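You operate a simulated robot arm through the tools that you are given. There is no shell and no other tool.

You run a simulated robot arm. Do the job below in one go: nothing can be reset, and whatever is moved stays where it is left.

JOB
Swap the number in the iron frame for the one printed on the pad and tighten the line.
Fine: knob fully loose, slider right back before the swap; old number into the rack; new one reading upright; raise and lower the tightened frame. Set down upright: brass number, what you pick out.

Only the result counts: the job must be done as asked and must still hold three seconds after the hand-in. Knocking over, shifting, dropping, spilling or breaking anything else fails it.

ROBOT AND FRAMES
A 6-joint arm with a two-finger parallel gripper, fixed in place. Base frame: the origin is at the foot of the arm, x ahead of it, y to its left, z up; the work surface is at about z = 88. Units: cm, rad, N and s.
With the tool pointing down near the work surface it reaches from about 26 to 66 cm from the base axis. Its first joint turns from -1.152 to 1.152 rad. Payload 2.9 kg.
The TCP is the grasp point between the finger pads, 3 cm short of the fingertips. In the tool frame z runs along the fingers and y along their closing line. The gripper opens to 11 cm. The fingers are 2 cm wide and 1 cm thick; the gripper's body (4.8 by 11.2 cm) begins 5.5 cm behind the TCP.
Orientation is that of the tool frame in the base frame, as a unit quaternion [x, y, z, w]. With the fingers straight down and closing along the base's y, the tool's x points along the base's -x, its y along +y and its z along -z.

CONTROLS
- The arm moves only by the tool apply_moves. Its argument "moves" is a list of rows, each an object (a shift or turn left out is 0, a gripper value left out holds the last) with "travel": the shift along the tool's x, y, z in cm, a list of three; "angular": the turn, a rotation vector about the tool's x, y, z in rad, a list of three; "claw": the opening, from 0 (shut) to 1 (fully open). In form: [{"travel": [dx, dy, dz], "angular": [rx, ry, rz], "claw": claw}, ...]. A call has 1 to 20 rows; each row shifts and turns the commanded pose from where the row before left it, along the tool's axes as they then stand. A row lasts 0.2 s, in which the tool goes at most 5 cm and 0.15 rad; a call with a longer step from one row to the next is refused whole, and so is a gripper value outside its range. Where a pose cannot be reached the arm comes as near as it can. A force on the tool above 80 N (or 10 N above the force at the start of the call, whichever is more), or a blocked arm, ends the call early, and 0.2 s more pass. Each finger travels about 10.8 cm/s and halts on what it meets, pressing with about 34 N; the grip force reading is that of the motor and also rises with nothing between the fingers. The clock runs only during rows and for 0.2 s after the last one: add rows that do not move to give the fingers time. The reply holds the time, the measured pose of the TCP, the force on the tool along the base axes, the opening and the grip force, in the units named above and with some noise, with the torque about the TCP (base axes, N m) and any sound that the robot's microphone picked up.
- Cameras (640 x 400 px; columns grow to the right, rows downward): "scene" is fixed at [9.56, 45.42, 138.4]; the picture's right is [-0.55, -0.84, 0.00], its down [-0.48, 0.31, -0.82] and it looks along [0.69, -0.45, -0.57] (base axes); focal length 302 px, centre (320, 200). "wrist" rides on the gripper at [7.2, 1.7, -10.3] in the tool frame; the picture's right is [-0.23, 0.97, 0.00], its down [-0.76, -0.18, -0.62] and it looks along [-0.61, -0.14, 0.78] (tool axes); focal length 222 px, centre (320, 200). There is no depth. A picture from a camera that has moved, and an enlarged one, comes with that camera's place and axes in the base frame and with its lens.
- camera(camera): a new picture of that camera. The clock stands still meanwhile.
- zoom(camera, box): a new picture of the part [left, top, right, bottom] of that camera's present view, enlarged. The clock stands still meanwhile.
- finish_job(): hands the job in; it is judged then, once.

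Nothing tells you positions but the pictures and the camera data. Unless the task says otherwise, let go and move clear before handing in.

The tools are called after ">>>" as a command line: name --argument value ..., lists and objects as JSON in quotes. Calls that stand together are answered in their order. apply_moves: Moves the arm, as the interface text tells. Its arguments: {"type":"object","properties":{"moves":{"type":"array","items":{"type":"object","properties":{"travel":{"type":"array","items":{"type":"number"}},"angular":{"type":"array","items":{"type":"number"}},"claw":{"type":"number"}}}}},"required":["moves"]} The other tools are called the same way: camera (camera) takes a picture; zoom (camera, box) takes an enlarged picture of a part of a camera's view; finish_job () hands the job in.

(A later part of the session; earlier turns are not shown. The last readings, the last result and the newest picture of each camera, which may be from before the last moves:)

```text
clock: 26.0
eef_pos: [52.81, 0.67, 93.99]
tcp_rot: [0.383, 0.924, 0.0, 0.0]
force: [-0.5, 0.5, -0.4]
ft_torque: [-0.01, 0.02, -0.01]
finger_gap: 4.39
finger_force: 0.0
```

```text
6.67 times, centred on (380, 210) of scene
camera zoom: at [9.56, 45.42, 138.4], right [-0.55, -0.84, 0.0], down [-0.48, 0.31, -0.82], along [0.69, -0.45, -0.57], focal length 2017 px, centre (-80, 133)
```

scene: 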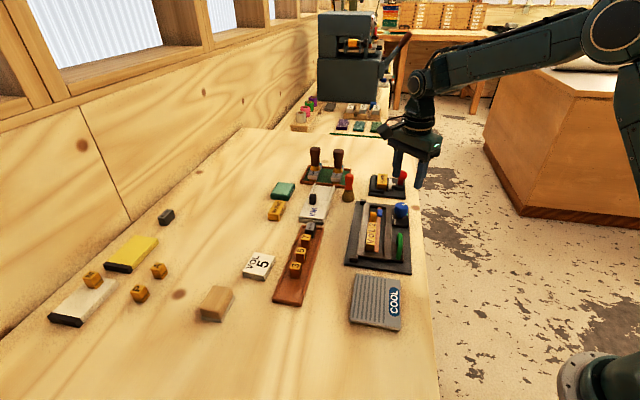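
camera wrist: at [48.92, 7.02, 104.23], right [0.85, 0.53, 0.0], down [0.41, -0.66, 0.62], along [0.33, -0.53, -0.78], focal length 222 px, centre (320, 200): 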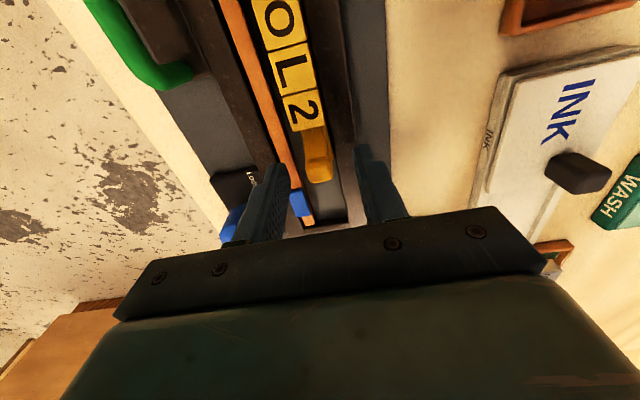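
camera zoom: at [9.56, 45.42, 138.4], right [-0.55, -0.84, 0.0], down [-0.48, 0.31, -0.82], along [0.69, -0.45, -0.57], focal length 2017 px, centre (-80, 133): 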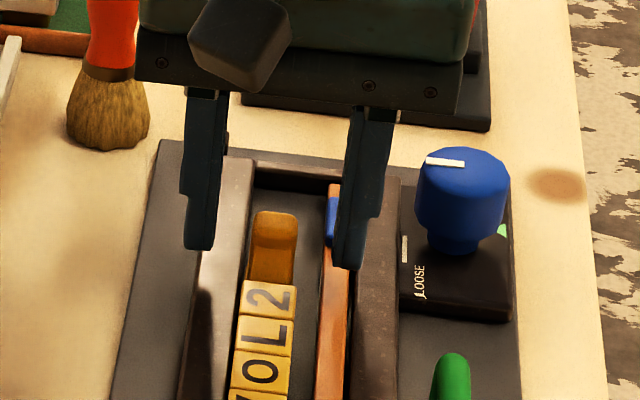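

The tab is centred between the fingertips. Closing on it.

>>> apply_moves --moves '[{"claw": 0.25}, {"claw": 0.1}, {"claw": 0.1}]'

>>> zoom --camera "scene" --box '[340, 180, 420, 240]'

```text
clock: 26.8
eef_pos: [52.72, 0.62, 93.92]
tcp_rot: [0.383, 0.924, 0.001, 0.0]
force: [-1.3, -0.6, -0.7]
ft_torque: [-0.04, -0.01, 0.0]
finger_gap: 1.69
finger_force: 44.9
```

```text
6.67 times, centred on (380, 210) of scene
camera zoom: at [9.56, 45.42, 138.4], right [-0.55, -0.84, 0.0], down [-0.48, 0.31, -0.82], along [0.69, -0.45, -0.57], focal length 2017 px, centre (-80, 133)
```

zoom: 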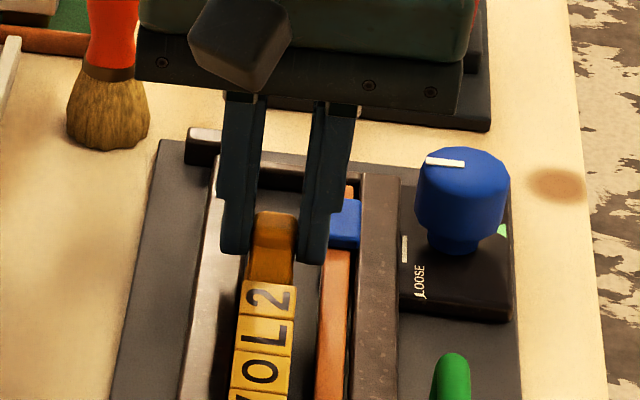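

Gripped the tab (1.69 cm wide). Dragging it back along the line direction, a little first.

>>> apply_moves --moves '[{"travel": [-0.4, 0, 0]}, {"travel": [-0.4, 0, 0]}, {"travel": [-0.4, 0, 0]}, {}]'

>>> zoom --camera "scene" --box '[340, 180, 420, 240]'

```text
clock: 27.8
eef_pos: [53.68, -0.1, 93.86]
tcp_rot: [0.383, 0.924, -0.001, 0.001]
force: [-0.3, -0.5, -2.6]
ft_torque: [0.13, 0.09, -0.02]
finger_gap: 1.69
finger_force: 45.3
```

```text
6.67 times, centred on (380, 210) of scene
camera zoom: at [9.57, 45.42, 138.4], right [-0.55, -0.84, 0.0], down [-0.48, 0.31, -0.82], along [0.69, -0.45, -0.57], focal length 2017 px, centre (-80, 133)
```

zoom: 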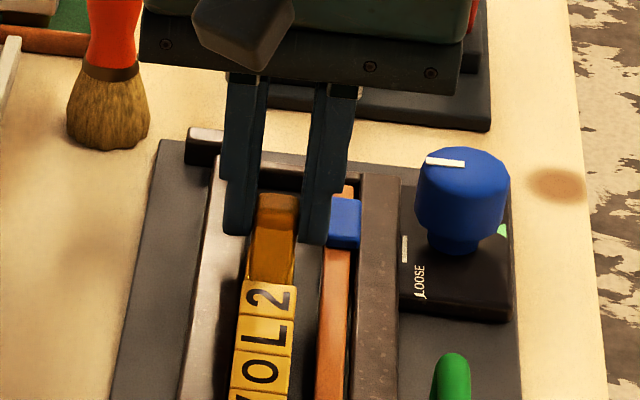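

It slides freely. Continuing back.

>>> apply_moves --moves '[{"travel": [-0.4, 0, 0]}, {"travel": [-0.4, 0, 0]}, {"travel": [-0.4, 0, 0]}, {"travel": [-0.4, 0, 0]}, {}]'

>>> zoom --camera "scene" --box '[340, 180, 420, 240]'

```text
clock: 29.0
eef_pos: [54.75, -1.26, 93.84]
tcp_rot: [0.383, 0.924, 0.0, 0.0]
force: [-0.1, 0.3, -8.1]
ft_torque: [0.18, 0.15, -0.05]
finger_gap: 1.63
finger_force: 45.2
```

```text
6.67 times, centred on (380, 210) of scene
camera zoom: at [9.58, 45.42, 138.4], right [-0.55, -0.84, 0.0], down [-0.48, 0.31, -0.82], along [0.69, -0.45, -0.57], focal length 2017 px, centre (-80, 133)
```

zoom: 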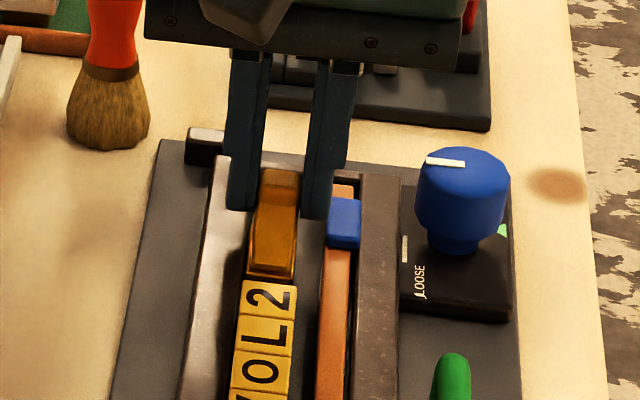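

Still moving freely; continuing until it stops.

>>> apply_moves --moves '[{"travel": [-0.4, 0, 0]}, {"travel": [-0.4, 0, 0]}, {"travel": [-0.4, 0, 0]}, {}]'

>>> zoom --camera "scene" --box '[340, 180, 420, 240]'

>>> camera --camera "wrist"

```text
clock: 30.0
eef_pos: [55.61, -2.12, 93.89]
tcp_rot: [0.382, 0.924, 0.0, 0.0]
force: [1.1, 3.4, -12.3]
ft_torque: [0.32, 0.25, 0.01]
finger_gap: 1.64
finger_force: 45.3
```

```text
6.67 times, centred on (380, 210) of scene
camera zoom: at [9.59, 45.43, 138.4], right [-0.55, -0.84, 0.0], down [-0.48, 0.31, -0.82], along [0.69, -0.45, -0.57], focal length 2017 px, centre (-80, 133)
```

zoom: 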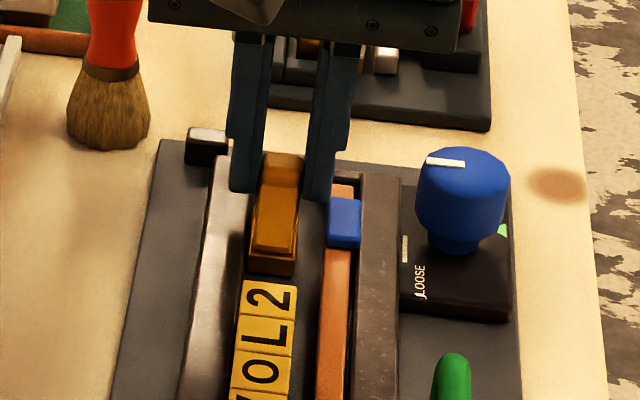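

```text
taken
camera wrist: at [51.75, 4.17, 104.25], right [0.85, 0.53, 0.0], down [0.41, -0.66, 0.62], along [0.33, -0.53, -0.78], focal length 222 px, centre (320, 200)
```

wrist: 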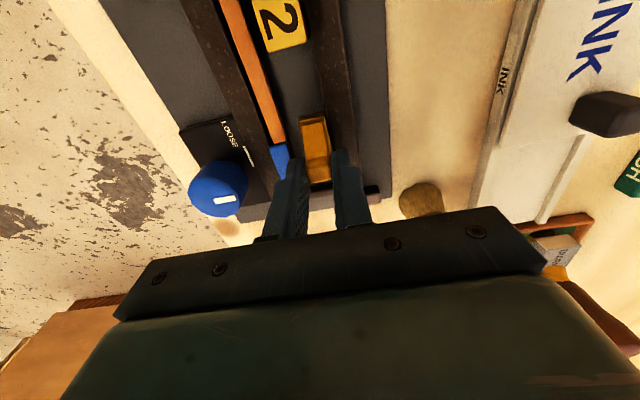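

The slider has retreated about 4 cm; the end bar is near. I'll continue in small steps until it is stopped.

>>> apply_moves --moves '[{"travel": [-0.3, 0, 0.05]}, {"travel": [-0.3, 0, 0.05]}, {}]'

>>> zoom --camera "wrist" --box '[260, 90, 400, 200]'

```text
clock: 30.8
eef_pos: [56.06, -2.48, 93.84]
tcp_rot: [0.382, 0.924, 0.0, -0.001]
force: [-2.5, -0.9, 1.6]
ft_torque: [0.86, 1.0, 0.07]
finger_gap: 1.69
finger_force: 45.4
```

```text
3.64 times, centred on (330, 145) of wrist
camera zoom: at [52.2, 3.73, 104.25], right [0.85, 0.53, 0.0], down [0.41, -0.66, 0.62], along [0.33, -0.53, -0.78], focal length 808 px, centre (284, 400)
```

zoom: 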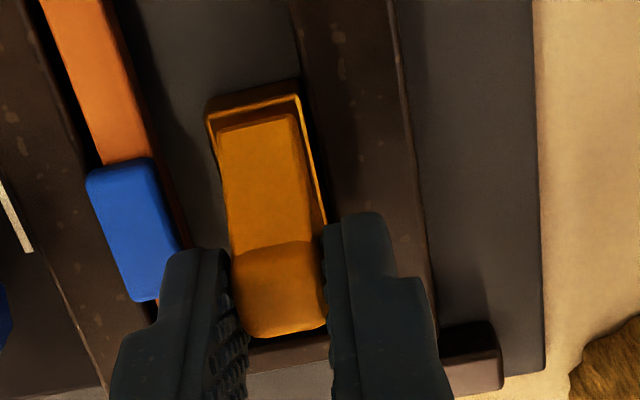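

>>> apply_moves --moves '[{"travel": [-0.2, 0, 0]}, {}]'

```text
clock: 31.4
eef_pos: [56.24, -2.81, 93.91]
tcp_rot: [0.383, 0.924, -0.001, 0.001]
force: [-3.4, -2.5, 5.7]
ft_torque: [0.5, 0.71, -0.02]
finger_gap: 1.67
finger_force: 45.4
```

>>> apply_moves --moves '[{"travel": [-0.25, 0, 0]}, {}]'

>>> zoom --camera "wrist" --box '[260, 90, 400, 200]'

>>> zoom --camera "scene" --box '[340, 180, 420, 240]'

```text
clock: 32.0
eef_pos: [56.35, -2.79, 93.91]
tcp_rot: [0.383, 0.924, -0.001, 0.001]
force: [-2.4, -2.8, 7.2]
ft_torque: [0.03, 0.19, -0.02]
finger_gap: 1.64
finger_force: 45.2
```

```text
3.64 times, centred on (330, 145) of wrist
camera zoom: at [52.49, 3.43, 104.24], right [0.85, 0.53, 0.0], down [0.41, -0.66, 0.62], along [0.33, -0.53, -0.78], focal length 808 px, centre (284, 400)
```

zoom: 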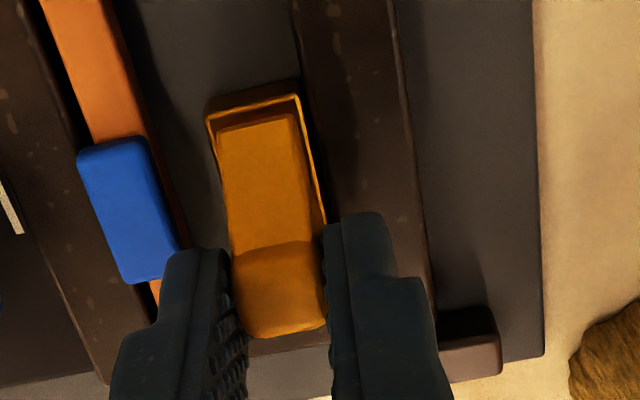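

```text
6.67 times, centred on (380, 210) of scene
camera zoom: at [9.54, 45.41, 138.41], right [-0.55, -0.84, 0.0], down [-0.48, 0.31, -0.82], along [0.69, -0.45, -0.57], focal length 2017 px, centre (-80, 133)
```

zoom: 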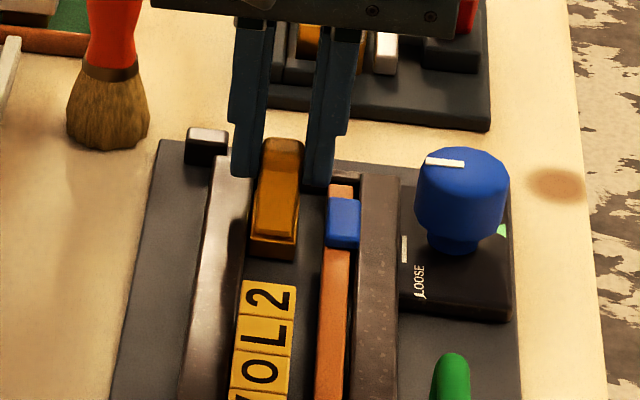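

Still sliding freely (about 5.2 cm so far); the end bar's inner edge should be roughly 1.5 cm further. Continuing slowly.

>>> apply_moves --moves '[{"travel": [-0.25, 0, 0]}, {"travel": [-0.25, 0, 0]}, {}]'

>>> zoom --camera "wrist" --box '[260, 90, 400, 200]'

```text
clock: 32.8
eef_pos: [56.78, -3.27, 93.79]
tcp_rot: [0.383, 0.924, 0.001, 0.0]
force: [-1.2, -1.3, 5.7]
ft_torque: [-0.16, -0.1, -0.05]
finger_gap: 1.68
finger_force: 45.1
```

```text
3.64 times, centred on (330, 145) of wrist
camera zoom: at [52.82, 3.09, 104.25], right [0.85, 0.53, 0.0], down [0.41, -0.66, 0.62], along [0.33, -0.53, -0.78], focal length 808 px, centre (284, 400)
```

zoom: 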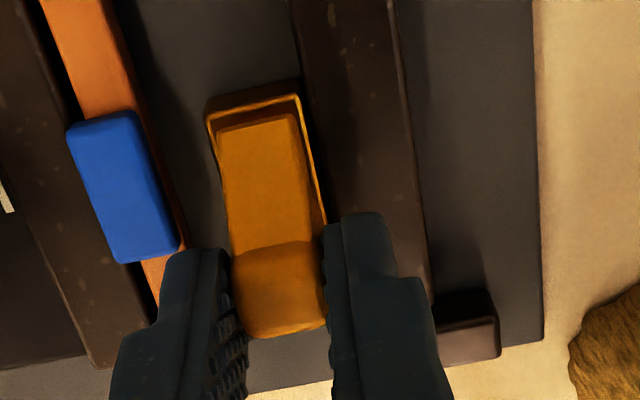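

>>> apply_moves --moves '[{"travel": [-0.25, 0, 0]}, {"travel": [-0.25, 0, 0]}, {}]'

>>> zoom --camera "scene" --box '[340, 180, 420, 240]'

```text
clock: 33.6
eef_pos: [57.07, -3.58, 93.83]
tcp_rot: [0.382, 0.924, 0.0, 0.0]
force: [0.6, 0.4, 8.3]
ft_torque: [0.22, 0.2, -0.01]
finger_gap: 1.65
finger_force: 45.3
```

```text
6.67 times, centred on (380, 210) of scene
camera zoom: at [9.55, 45.42, 138.4], right [-0.55, -0.84, 0.0], down [-0.48, 0.31, -0.82], along [0.69, -0.45, -0.57], focal length 2017 px, centre (-80, 133)
```

zoom: 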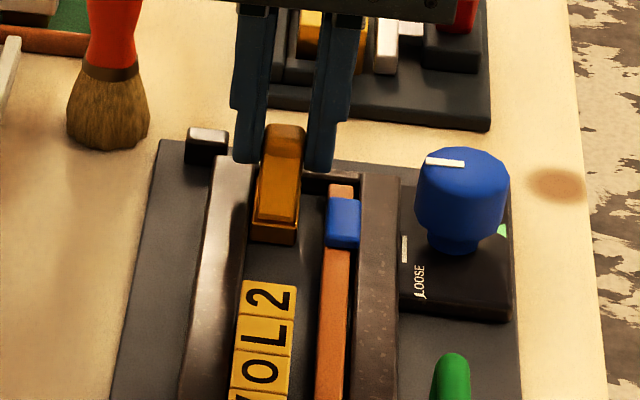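

>>> apply_moves --moves '[{"travel": [-0.2, 0, 0.05]}, {"travel": [-0.2, 0, 0]}, {}]'

>>> zoom --camera "scene" --box '[340, 180, 420, 240]'

>>> zoom --camera "wrist" --box '[260, 90, 400, 200]'

```text
clock: 34.4
eef_pos: [57.33, -3.81, 93.9]
tcp_rot: [0.382, 0.924, 0.0, 0.0]
force: [-10.4, 8.1, 20.7]
ft_torque: [-0.16, -0.02, -0.13]
finger_gap: 1.64
finger_force: 45.1
```

```text
6.67 times, centred on (380, 210) of scene
camera zoom: at [9.5, 45.44, 138.4], right [-0.55, -0.84, 0.0], down [-0.48, 0.31, -0.82], along [0.69, -0.45, -0.57], focal length 2017 px, centre (-80, 133)
```

zoom: 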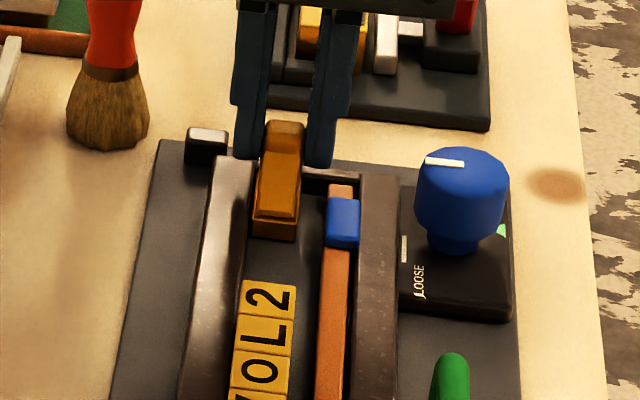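

```text
3.64 times, centred on (330, 145) of wrist
camera zoom: at [53.39, 2.51, 104.25], right [0.85, 0.53, 0.0], down [0.41, -0.66, 0.62], along [0.33, -0.53, -0.78], focal length 808 px, centre (284, 400)
```

zoom: 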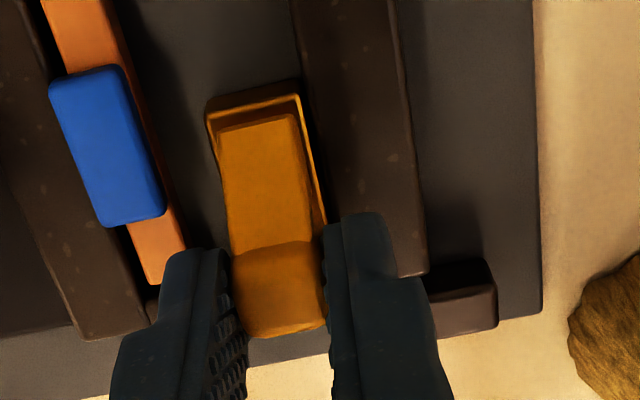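

Resistance of ~13 N along the slide now appears; one more small step to confirm the stop.

>>> apply_moves --moves '[{"travel": [-0.2, 0, 0]}, {}]'

>>> zoom --camera "scene" --box '[340, 180, 420, 240]'

```text
clock: 35.0
eef_pos: [57.36, -3.77, 93.97]
tcp_rot: [0.381, 0.925, -0.001, -0.002]
force: [-18.9, 19.5, 28.0]
ft_torque: [0.43, 0.32, -0.12]
finger_gap: 1.67
finger_force: 44.7
```

```text
6.67 times, centred on (380, 210) of scene
camera zoom: at [9.46, 45.48, 138.39], right [-0.55, -0.84, 0.0], down [-0.48, 0.31, -0.82], along [0.69, -0.45, -0.57], focal length 2017 px, centre (-80, 133)
```

zoom: 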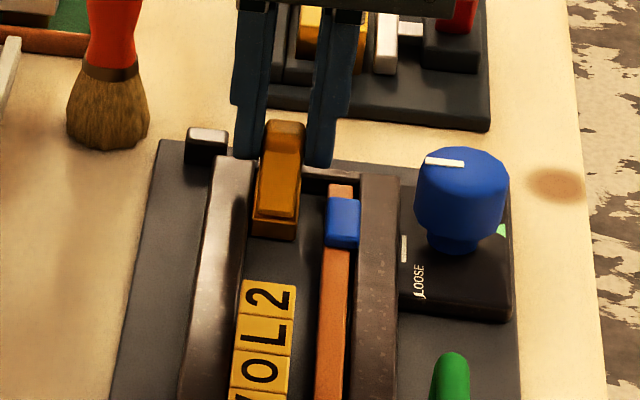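

The slider is hard against its back stop. I'll relax the push, open, and rise.

>>> apply_moves --moves '[{"travel": [0.2, 0, -0.1]}, {}, {"claw": 0.35}, {"claw": 0.35}, {"travel": [0, 0, -3]}, {"travel": [0, 0, -4]}, {"travel": [0, 0, -4]}, {}]'

>>> camera --camera "wrist"

>>> zoom --camera "scene" --box '[340, 180, 420, 240]'

```text
clock: 36.8
eef_pos: [57.27, -3.98, 104.93]
tcp_rot: [0.383, 0.924, 0.0, -0.001]
force: [-0.5, 0.4, -0.2]
ft_torque: [-0.02, -0.03, -0.01]
finger_gap: 3.86
finger_force: 0.1
```

```text
taken
camera wrist: at [53.44, 2.42, 115.32], right [0.85, 0.53, 0.0], down [0.41, -0.66, 0.62], along [0.33, -0.53, -0.78], focal length 222 px, centre (320, 200)
```

wrist: 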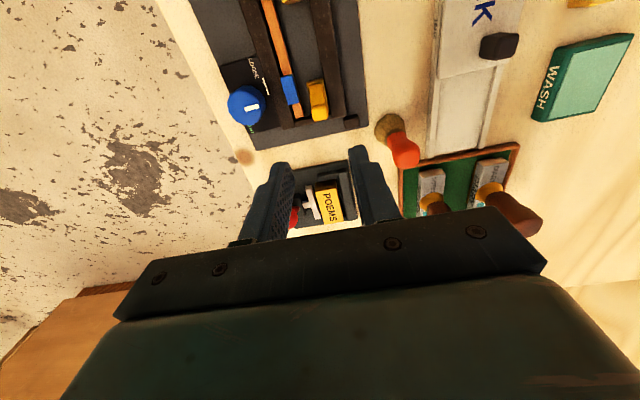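

```text
6.67 times, centred on (380, 210) of scene
camera zoom: at [9.56, 45.42, 138.4], right [-0.55, -0.84, 0.0], down [-0.48, 0.31, -0.82], along [0.69, -0.45, -0.57], focal length 2017 px, centre (-80, 133)
```

zoom: 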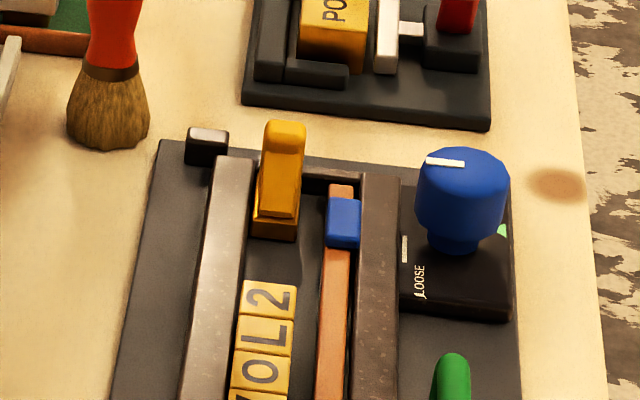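

The slider is fully back and VOL2 is undisturbed. Next I'll hover over tile "2" to centre on it precisely.

>>> apply_moves --moves '[{"travel": [3.26, 0.06, 1.0]}, {"travel": [3.26, 0.06, 1.5]}, {"travel": [3.26, 0.06, 2.0]}, {}, {}]'

>>> camera --camera "wrist"

>>> zoom --camera "wrist" --box '[250, 70, 390, 180]'

```text
clock: 38.0
eef_pos: [50.64, 3.28, 100.44]
tcp_rot: [0.383, 0.924, 0.0, -0.001]
force: [0.2, -0.6, 1.0]
ft_torque: [-0.01, 0.02, -0.01]
finger_gap: 3.85
finger_force: 0.0
```

```text
taken
camera wrist: at [46.67, 9.49, 110.76], right [0.85, 0.53, 0.0], down [0.41, -0.66, 0.62], along [0.33, -0.53, -0.78], focal length 222 px, centre (320, 200)
```

wrist: 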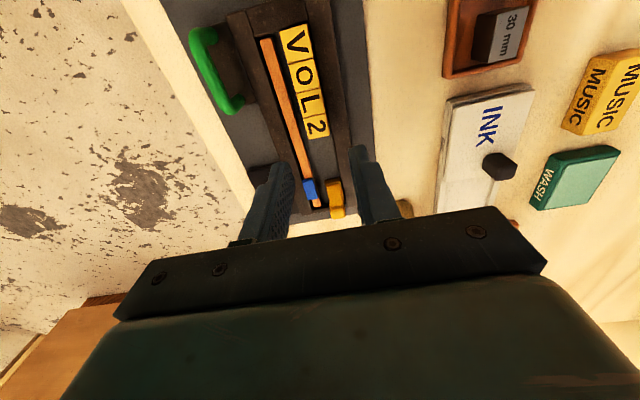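

```text
3.64 times, centred on (320, 125) of wrist
camera zoom: at [46.67, 9.49, 110.76], right [0.85, 0.53, 0.0], down [0.41, -0.66, 0.62], along [0.33, -0.53, -0.78], focal length 808 px, centre (320, 473)
```

zoom: 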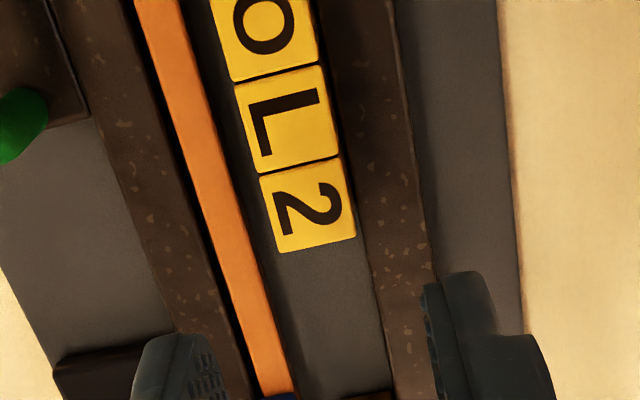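

Tile "2" centre is at about (50.27, 3.2) with its top at 91.4. I'll align with a small offset toward the slider (so the fingers miss the L), descend to tips at 90.3, and close on it.

>>> apply_moves --moves '[{"travel": [-0.09, -0.2, 2.4], "claw": 0.33}, {"travel": [0, 0, 2.4]}, {"travel": [0, 0, 2.3]}, {}, {}]'

>>> zoom --camera "wrist" --box '[250, 90, 390, 200]'

>>> zoom --camera "scene" --box '[345, 200, 405, 250]'

```text
clock: 39.2
eef_pos: [50.53, 2.81, 93.32]
tcp_rot: [0.382, 0.924, -0.001, 0.0]
force: [-1.0, -0.1, -0.4]
ft_torque: [-0.05, 0.02, 0.02]
finger_gap: 3.64
finger_force: 0.0
```

```text
3.64 times, centred on (320, 145) of wrist
camera zoom: at [46.6, 9.24, 103.59], right [0.85, 0.53, 0.0], down [0.41, -0.66, 0.62], along [0.33, -0.53, -0.78], focal length 808 px, centre (320, 400)
```

zoom: 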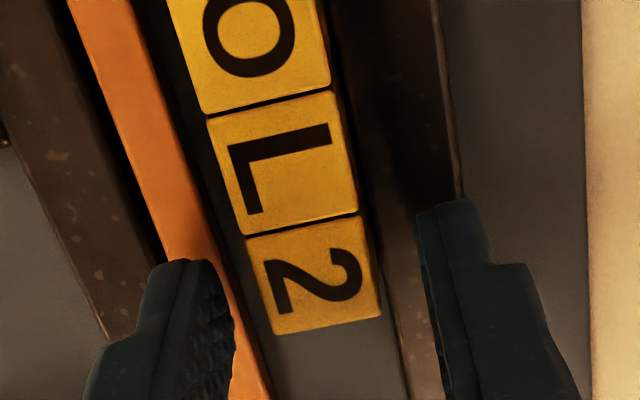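

```text
8.00 times, centred on (375, 225) of scene
camera zoom: at [9.56, 45.42, 138.4], right [-0.55, -0.84, 0.0], down [-0.48, 0.31, -0.82], along [0.69, -0.45, -0.57], focal length 2420 px, centre (-120, 0)
```

zoom: 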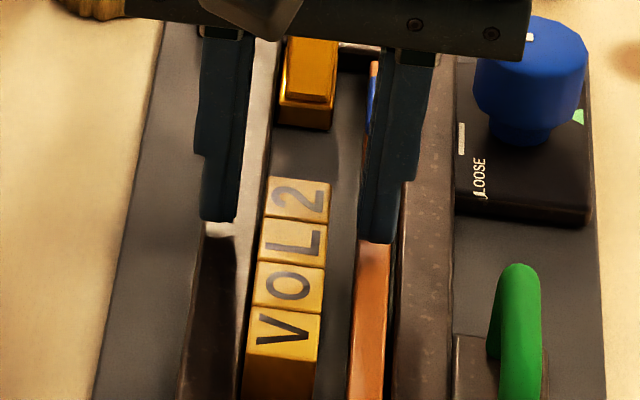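

The fingers bracket only tile "2". Closing.

>>> apply_moves --moves '[{"claw": 0.22}, {"claw": 0.15}, {"claw": 0.1}, {"claw": 0.1}]'

>>> zoom --camera "wrist" --box '[250, 90, 390, 200]'

>>> zoom --camera "scene" --box '[345, 200, 405, 250]'

```text
clock: 40.2
eef_pos: [50.48, 2.98, 93.34]
tcp_rot: [0.383, 0.924, 0.0, 0.0]
force: [-0.2, -0.8, -0.3]
ft_torque: [-0.02, -0.01, 0.02]
finger_gap: 1.91
finger_force: 34.1
```

```text
3.64 times, centred on (320, 145) of wrist
camera zoom: at [46.61, 9.24, 103.61], right [0.85, 0.53, 0.0], down [0.41, -0.66, 0.62], along [0.33, -0.53, -0.78], focal length 808 px, centre (320, 400)
```

zoom: 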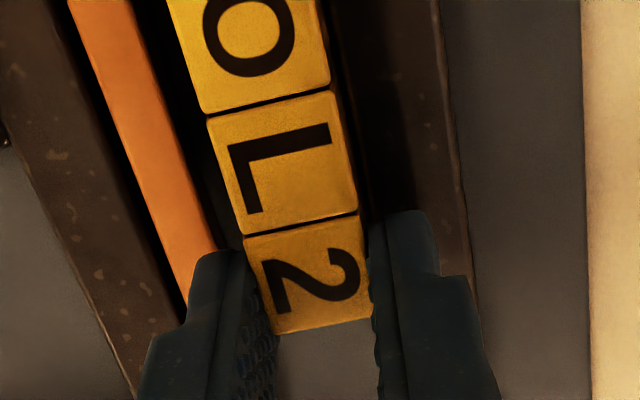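

```text
8.00 times, centred on (375, 225) of scene
camera zoom: at [9.56, 45.42, 138.4], right [-0.55, -0.84, 0.0], down [-0.48, 0.31, -0.82], along [0.69, -0.45, -0.57], focal length 2420 px, centre (-120, 0)
```

zoom: 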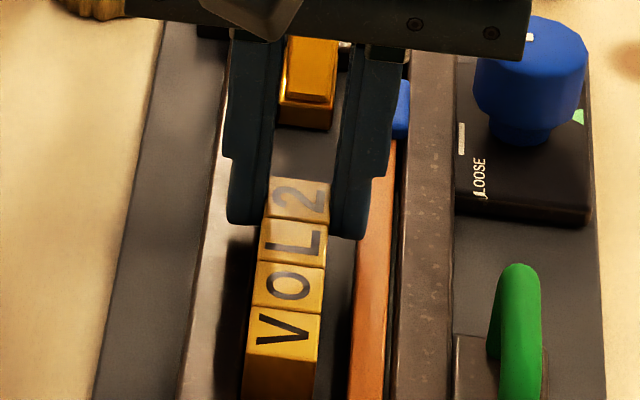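

Gripped at 1.91 cm width. I'll ease it away from the L slightly and lift straight up.

>>> apply_moves --moves '[{"travel": [-0.2, 0, -0.1]}, {"travel": [-0.2, 0, -0.6]}, {"travel": [0, 0, -1.5]}, {"travel": [0, 0, -3]}, {"travel": [0, 0, -4]}, {}]'

>>> camera --camera "wrist"

>>> zoom --camera "scene" --box '[335, 170, 425, 260]'

```text
clock: 41.6
eef_pos: [50.77, 2.8, 102.34]
tcp_rot: [0.383, 0.924, 0.0, 0.0]
force: [0.5, -0.4, -0.4]
ft_torque: [0.01, -0.01, 0.03]
finger_gap: 1.94
finger_force: 34.2
```

```text
taken
camera wrist: at [46.88, 9.12, 112.86], right [0.85, 0.53, 0.0], down [0.41, -0.66, 0.62], along [0.33, -0.53, -0.78], focal length 222 px, centre (320, 200)
```

wrist: 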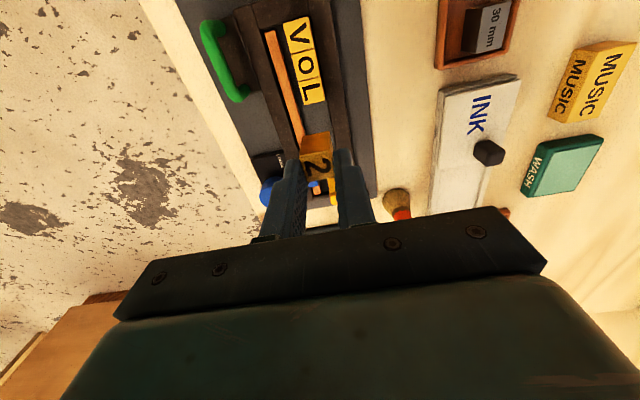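

```text
4.44 times, centred on (380, 215) of scene
camera zoom: at [9.56, 45.42, 138.4], right [-0.55, -0.84, 0.0], down [-0.48, 0.31, -0.82], along [0.69, -0.45, -0.57], focal length 1345 px, centre (53, 133)
```

zoom: 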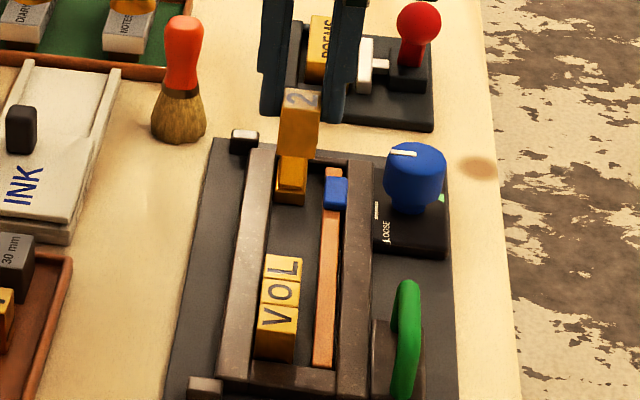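

Tile "2" is out. I'll carry it, at safe height, over the free near end of the rack.

>>> apply_moves --moves '[{"travel": [3.5, 2.45, -0.3]}, {"travel": [3.5, 2.45, -0.3]}, {"travel": [3.5, 2.45, -0.3]}, {"travel": [3.5, 2.45, -0.3]}, {"travel": [3.5, 2.45, -0.3]}, {"travel": [3.5, 2.45, 0]}, {}, {}]'

>>> camera --camera "wrist"

>>> zoom --camera "scene" --box '[240, 200, 350, 310]'

```text
clock: 43.4
eef_pos: [46.38, 28.01, 103.96]
tcp_rot: [0.383, 0.924, 0.0, -0.001]
force: [0.1, -0.5, -1.8]
ft_torque: [0.0, 0.02, -0.04]
finger_gap: 1.9
finger_force: 33.9
```

```text
taken
camera wrist: at [42.49, 34.29, 114.34], right [0.85, 0.53, 0.0], down [0.41, -0.66, 0.62], along [0.33, -0.53, -0.78], focal length 222 px, centre (320, 200)
```

wrist: 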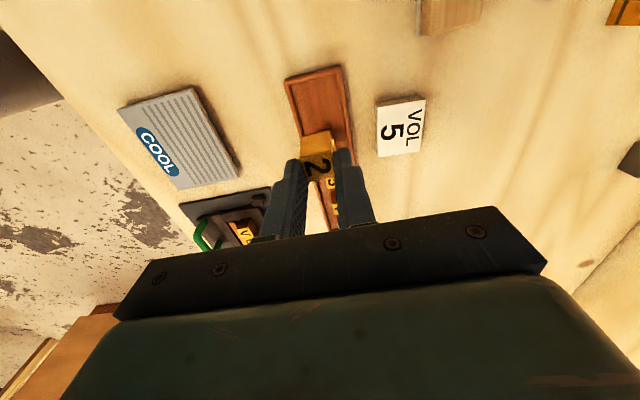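

```text
3.64 times, centred on (295, 255) of scene
camera zoom: at [9.56, 45.42, 138.4], right [-0.55, -0.84, 0.0], down [-0.48, 0.31, -0.82], along [0.69, -0.45, -0.57], focal length 1100 px, centre (411, 0)
```

zoom: 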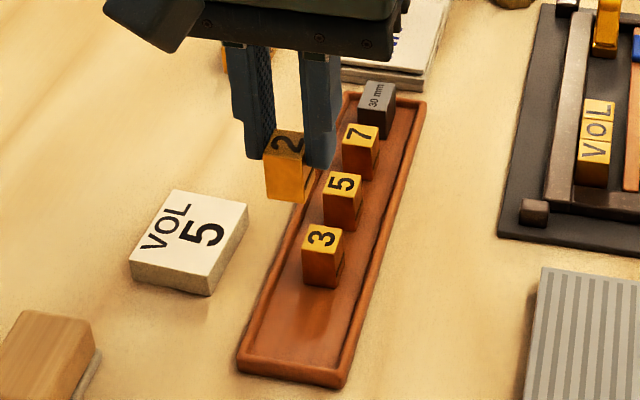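

>>> zoom --camera "wrist" --box '[250, 50, 390, 190]'

>>> zoom --camera "scene" --box '[270, 225, 330, 305]'

```text
2.86 times, centred on (320, 120) of wrist
camera zoom: at [42.49, 34.29, 114.34], right [0.85, 0.53, 0.0], down [0.41, -0.66, 0.62], along [0.33, -0.53, -0.78], focal length 635 px, centre (320, 429)
```

zoom: 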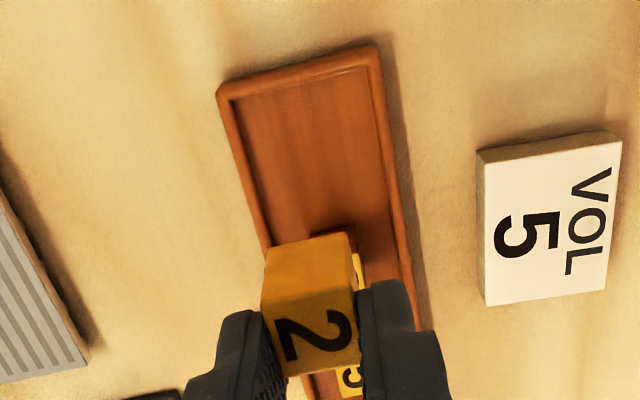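

```text
5.00 times, centred on (300, 265) of scene
camera zoom: at [9.56, 45.42, 138.4], right [-0.55, -0.84, 0.0], down [-0.48, 0.31, -0.82], along [0.69, -0.45, -0.57], focal length 1513 px, centre (420, -125)
```

zoom: 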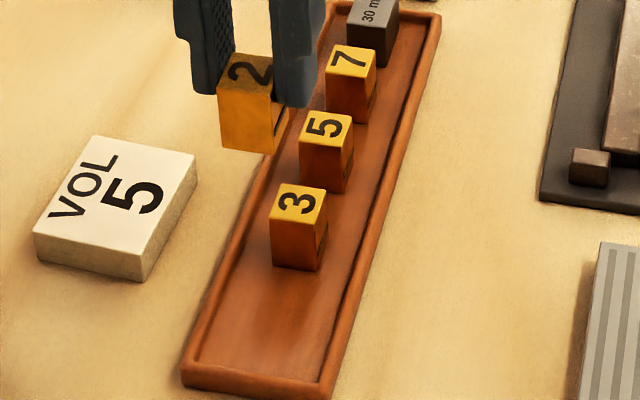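

The rack's free end is centred around (46.2, 28.4). I'll lower the "2" there, carefully feeling for contact.

>>> apply_moves --moves '[{"travel": [0.085, 0.155, 3.2]}, {"travel": [0, 0, 3.2]}, {"travel": [0, 0, 2.6]}, {}, {}]'

>>> zoom --camera "wrist" --box '[250, 50, 390, 190]'

>>> zoom --camera "scene" --box '[270, 225, 330, 305]'

```text
clock: 44.6
eef_pos: [46.37, 28.26, 95.1]
tcp_rot: [0.383, 0.924, 0.0, 0.0]
force: [0.6, -0.6, -1.6]
ft_torque: [0.0, 0.01, 0.01]
finger_gap: 1.92
finger_force: 33.5
```

```text
2.86 times, centred on (320, 120) of wrist
camera zoom: at [42.5, 34.48, 105.36], right [0.85, 0.53, 0.0], down [0.41, -0.66, 0.62], along [0.33, -0.53, -0.78], focal length 635 px, centre (320, 429)
```

zoom: 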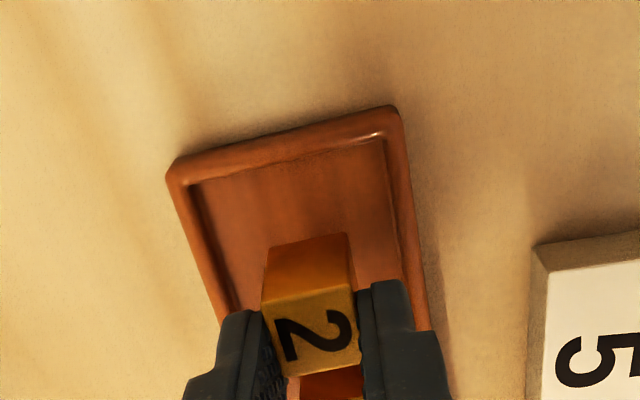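

```text
5.00 times, centred on (300, 265) of scene
camera zoom: at [9.56, 45.42, 138.4], right [-0.55, -0.84, 0.0], down [-0.48, 0.31, -0.82], along [0.69, -0.45, -0.57], focal length 1513 px, centre (420, -125)
```

zoom: 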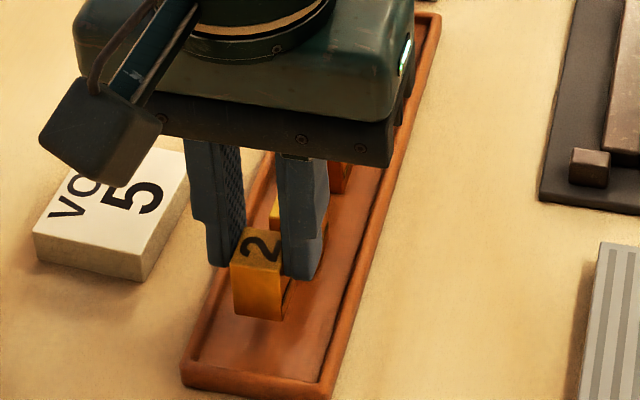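

Centred in the rack. Lowering in small steps while watching the vertical force.

>>> apply_moves --moves '[{"travel": [0, 0, 0.6]}, {"travel": [0, 0, 0.5]}, {}]'

>>> zoom --camera "scene" --box '[270, 245, 320, 305]'

```text
clock: 45.4
eef_pos: [46.41, 28.15, 93.93]
tcp_rot: [0.383, 0.924, 0.001, 0.0]
force: [0.3, -0.5, -1.9]
ft_torque: [0.01, 0.01, -0.01]
finger_gap: 1.91
finger_force: 33.6
```

```text
6.67 times, centred on (295, 275) of scene
camera zoom: at [9.56, 45.42, 138.4], right [-0.55, -0.84, 0.0], down [-0.48, 0.31, -0.82], along [0.69, -0.45, -0.57], focal length 2017 px, centre (487, -300)
```

zoom: 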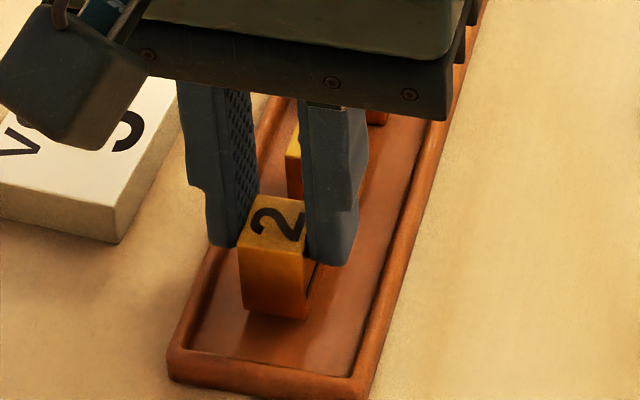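

>>> apply_moves --moves '[{"travel": [0, 0, 0.25]}, {"travel": [0, 0, 0.2]}, {}]'

```text
clock: 46.2
eef_pos: [46.34, 28.12, 93.44]
tcp_rot: [0.383, 0.924, 0.0, 0.001]
force: [-0.1, -0.3, -1.7]
ft_torque: [0.01, -0.04, 0.0]
finger_gap: 1.93
finger_force: 34.6
```

>>> apply_moves --moves '[{"travel": [0, 0, 0.15]}, {}]'

>>> zoom --camera "scene" --box '[270, 245, 320, 305]'

```text
clock: 46.8
eef_pos: [46.41, 28.23, 93.35]
tcp_rot: [0.383, 0.924, 0.0, 0.0]
force: [-0.5, 0.5, -0.2]
ft_torque: [0.04, -0.02, 0.02]
finger_gap: 1.92
finger_force: 33.7
```

```text
6.67 times, centred on (295, 275) of scene
camera zoom: at [9.56, 45.42, 138.4], right [-0.55, -0.84, 0.0], down [-0.48, 0.31, -0.82], along [0.69, -0.45, -0.57], focal length 2017 px, centre (487, -300)
```

zoom: 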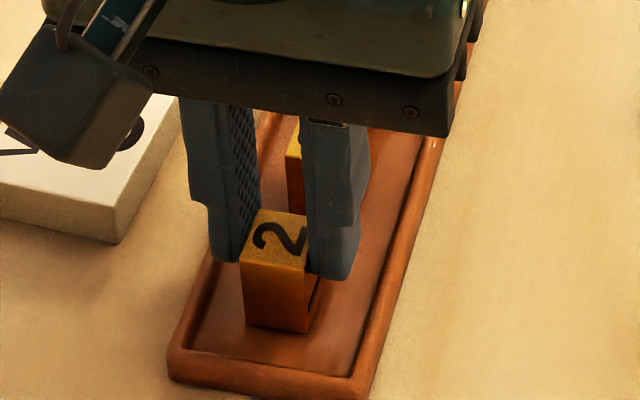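

>>> apply_moves --moves '[{"travel": [0, 0, 0.1]}, {}]'

```text
clock: 47.4
eef_pos: [46.35, 28.14, 93.18]
tcp_rot: [0.383, 0.924, 0.001, -0.001]
force: [-1.9, 0.5, 7.2]
ft_torque: [0.03, 0.16, -0.01]
finger_gap: 1.94
finger_force: 33.9
```

Contact felt (7 N). I'll back off slightly, open gently and rise.

>>> apply_moves --moves '[{"travel": [0, 0, -0.06]}, {"claw": 0.21}, {"claw": 0.25}, {"claw": 0.25}, {}]'

>>> zoom --camera "scene" --box '[270, 245, 320, 305]'

```text
clock: 48.6
eef_pos: [46.37, 28.11, 93.26]
tcp_rot: [0.383, 0.924, 0.0, 0.0]
force: [-1.0, -0.4, 0.1]
ft_torque: [0.0, 0.0, -0.01]
finger_gap: 2.75
finger_force: 0.1
```

```text
6.67 times, centred on (295, 275) of scene
camera zoom: at [9.56, 45.42, 138.4], right [-0.55, -0.84, 0.0], down [-0.48, 0.31, -0.82], along [0.69, -0.45, -0.57], focal length 2017 px, centre (487, -300)
```

zoom: 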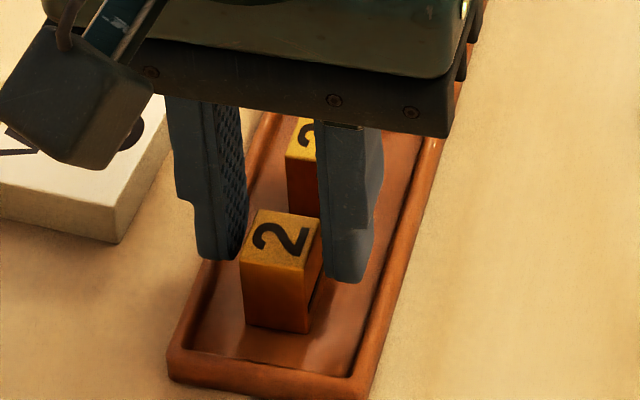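

The "2" stands upright in the rack. I'll rise and hover over the "5" tile.

>>> apply_moves --moves '[{"travel": [0, 0, -2.5]}, {"travel": [0, 0, -3.5]}, {"travel": [0, 0, -2.0], "claw": 0.35}, {"travel": [-4.4, 0.15, 0]}, {"travel": [-4.4, 0.15, 0]}, {}]'

>>> camera --camera "wrist"

>>> zoom --camera "wrist" --box '[250, 50, 390, 190]'

>>> zoom --camera "scene" --box '[260, 225, 330, 305]'

```text
clock: 50.0
eef_pos: [52.79, 22.06, 101.31]
tcp_rot: [0.383, 0.924, 0.0, 0.0]
force: [-0.1, -0.2, 0.9]
ft_torque: [-0.02, 0.03, 0.0]
finger_gap: 3.85
finger_force: 0.0
```

```text
taken
camera wrist: at [48.9, 28.34, 111.62], right [0.85, 0.53, 0.0], down [0.41, -0.66, 0.62], along [0.33, -0.53, -0.78], focal length 222 px, centre (320, 200)
```

wrist: 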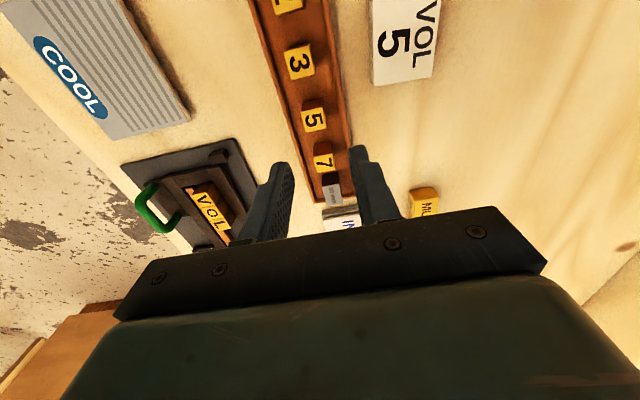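

```text
2.86 times, centred on (320, 120) of wrist
camera zoom: at [48.9, 28.34, 111.62], right [0.85, 0.53, 0.0], down [0.41, -0.66, 0.62], along [0.33, -0.53, -0.78], focal length 635 px, centre (320, 429)
```

zoom: 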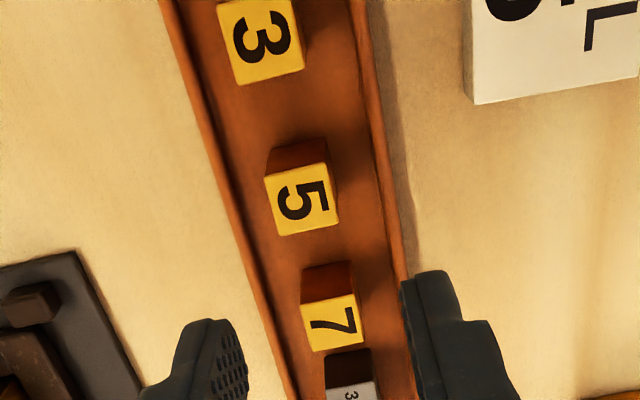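

```text
5.00 times, centred on (295, 265) of scene
camera zoom: at [9.57, 45.42, 138.4], right [-0.55, -0.84, 0.0], down [-0.48, 0.31, -0.82], along [0.69, -0.45, -0.57], focal length 1513 px, centre (445, -125)
```

zoom: 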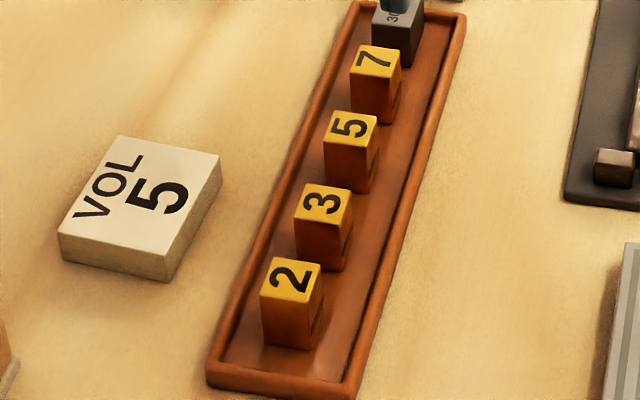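

The "5" tile in the rack is oriented the same way as the line's text; its centre is about (52.11, 22.12). I'll descend on it with the same finger offset.

>>> apply_moves --moves '[{"travel": [0.23, -0.43, 2.6]}, {"travel": [0, 0, 2.7]}, {"travel": [0, 0, 2.7]}, {}, {}]'

>>> zoom --camera "wrist" --box '[250, 90, 390, 200]'

>>> zoom --camera "scene" --box '[270, 215, 340, 285]'

```text
clock: 51.2
eef_pos: [52.24, 21.9, 93.27]
tcp_rot: [0.383, 0.924, 0.001, 0.0]
force: [-0.6, 0.2, -0.1]
ft_torque: [0.01, -0.01, 0.0]
finger_gap: 3.85
finger_force: 0.1
```

```text
3.64 times, centred on (320, 145) of wrist
camera zoom: at [48.41, 28.24, 103.62], right [0.85, 0.53, 0.0], down [0.41, -0.66, 0.62], along [0.33, -0.53, -0.78], focal length 808 px, centre (320, 400)
```

zoom: 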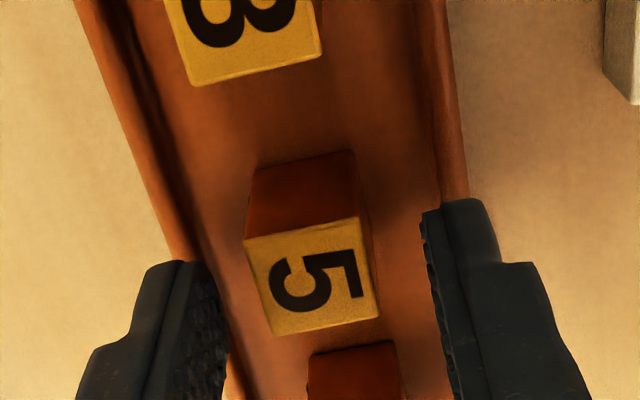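

```text
5.71 times, centred on (305, 250) of scene
camera zoom: at [9.56, 45.42, 138.4], right [-0.55, -0.84, 0.0], down [-0.48, 0.31, -0.82], along [0.69, -0.45, -0.57], focal length 1729 px, centre (406, -86)
```

zoom: 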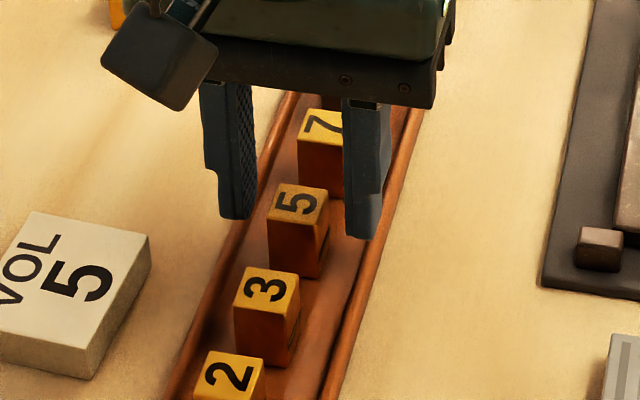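

Same relative alignment as with the "2". Closing on the "5" and lifting.

>>> apply_moves --moves '[{"claw": 0.24}, {"claw": 0.15}, {"claw": 0.1}, {"claw": 0.1}]'

>>> zoom --camera "wrist" --box '[250, 90, 390, 200]'

```text
clock: 52.2
eef_pos: [52.43, 21.94, 93.34]
tcp_rot: [0.383, 0.924, -0.001, -0.001]
force: [0.2, -0.6, -0.1]
ft_torque: [-0.02, 0.04, 0.02]
finger_gap: 1.91
finger_force: 33.5
```

```text
3.64 times, centred on (320, 145) of wrist
camera zoom: at [48.41, 28.24, 103.63], right [0.85, 0.53, 0.0], down [0.41, -0.66, 0.62], along [0.33, -0.53, -0.78], focal length 808 px, centre (320, 400)
```

zoom: 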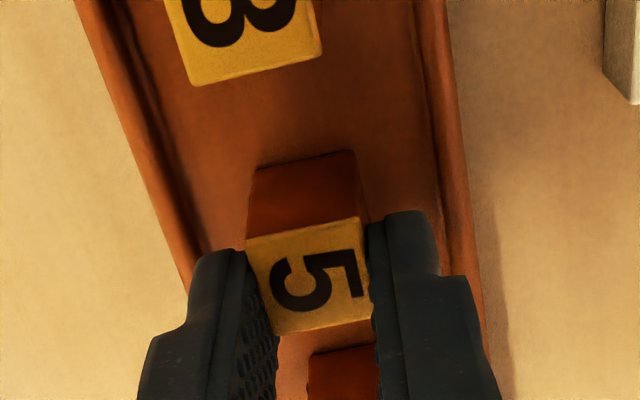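

>>> apply_moves --moves '[{"travel": [0, 0, -0.7]}, {"travel": [0, 0, -2.0]}, {"travel": [0, 0, -3.5]}, {"travel": [0, 0, -3.5]}, {"travel": [-2.47, -2.94, 0]}, {"travel": [-2.47, -2.94, 0]}, {"travel": [-2.47, -2.94, 0]}, {"travel": [-2.47, -2.94, 0]}, {"travel": [-2.47, -2.95, 0]}, {}, {}]'

>>> camera --camera "wrist"

>>> zoom --camera "wrist" --box '[250, 10, 390, 200]'

>>> zoom --camera "scene" --box '[335, 170, 425, 260]'

```text
clock: 54.6
eef_pos: [50.62, 2.71, 102.96]
tcp_rot: [0.383, 0.924, 0.0, 0.0]
force: [0.8, 0.0, -1.2]
ft_torque: [-0.05, 0.02, 0.03]
finger_gap: 1.93
finger_force: 33.7
```

```text
taken
camera wrist: at [46.73, 9.01, 113.33], right [0.85, 0.53, 0.0], down [0.41, -0.66, 0.62], along [0.33, -0.53, -0.78], focal length 222 px, centre (320, 200)
```

wrist: 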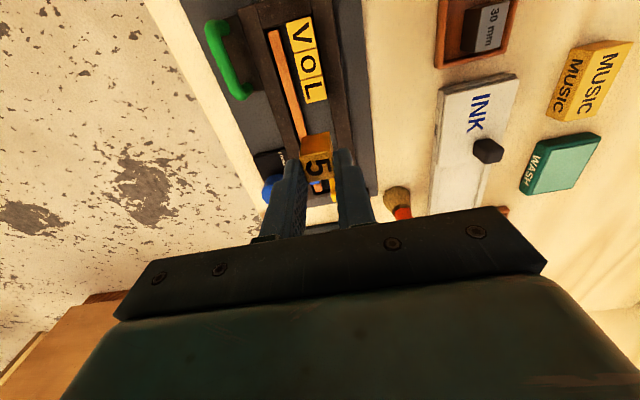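

```text
2.11 times, centred on (320, 105) of wrist
camera zoom: at [46.73, 9.01, 113.33], right [0.85, 0.53, 0.0], down [0.41, -0.66, 0.62], along [0.33, -0.53, -0.78], focal length 468 px, centre (320, 400)
```

zoom: 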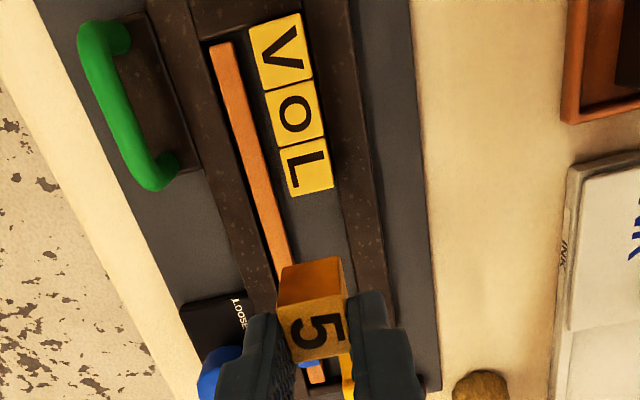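

```text
4.44 times, centred on (380, 215) of scene
camera zoom: at [9.57, 45.42, 138.4], right [-0.55, -0.84, 0.0], down [-0.48, 0.31, -0.82], along [0.69, -0.45, -0.57], focal length 1345 px, centre (53, 133)
```

zoom: 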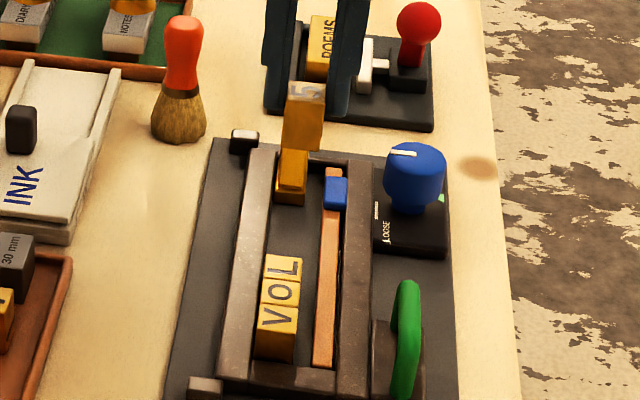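

The L's far face and my tile line up; I'll lower the "5" into the gap, leaving about 0.3 cm to the L, and feel for the floor.

>>> apply_moves --moves '[{"travel": [0, 0.06, 3.0]}, {"travel": [0, 0, 3.0]}, {"travel": [0, 0, 2.4]}, {}, {}]'

>>> zoom --camera "wrist" --box '[250, 60, 390, 200]'

>>> zoom --camera "scene" --box '[345, 190, 415, 250]'

```text
clock: 55.8
eef_pos: [50.69, 2.87, 94.49]
tcp_rot: [0.383, 0.924, 0.0, 0.0]
force: [0.2, 0.7, -1.2]
ft_torque: [0.03, -0.01, 0.02]
finger_gap: 1.93
finger_force: 33.9
```

```text
2.86 times, centred on (320, 130) of wrist
camera zoom: at [46.79, 9.2, 104.84], right [0.85, 0.53, 0.0], down [0.41, -0.66, 0.62], along [0.33, -0.53, -0.78], focal length 635 px, centre (320, 400)
```

zoom: 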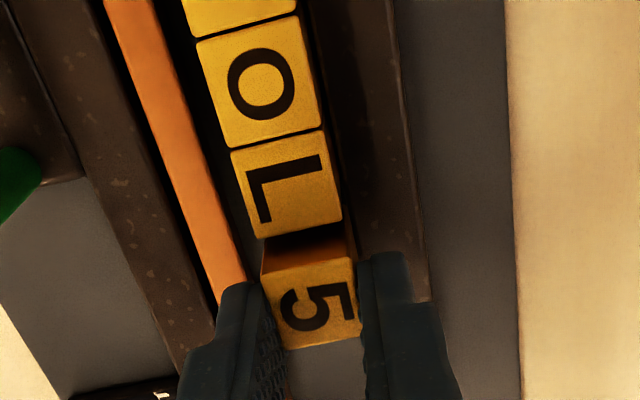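

```text
6.67 times, centred on (380, 220) of scene
camera zoom: at [9.56, 45.42, 138.4], right [-0.55, -0.84, 0.0], down [-0.48, 0.31, -0.82], along [0.69, -0.45, -0.57], focal length 2017 px, centre (-80, 67)
```

zoom: 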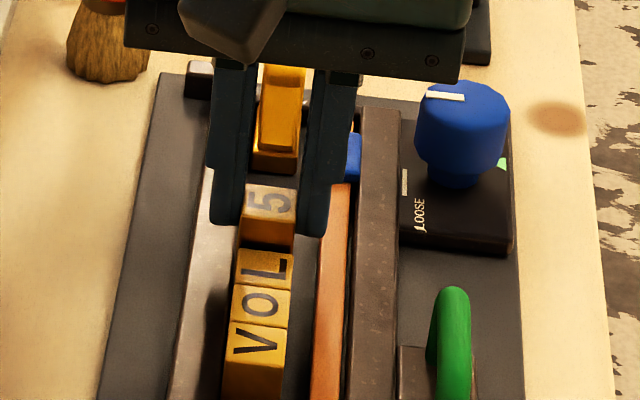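

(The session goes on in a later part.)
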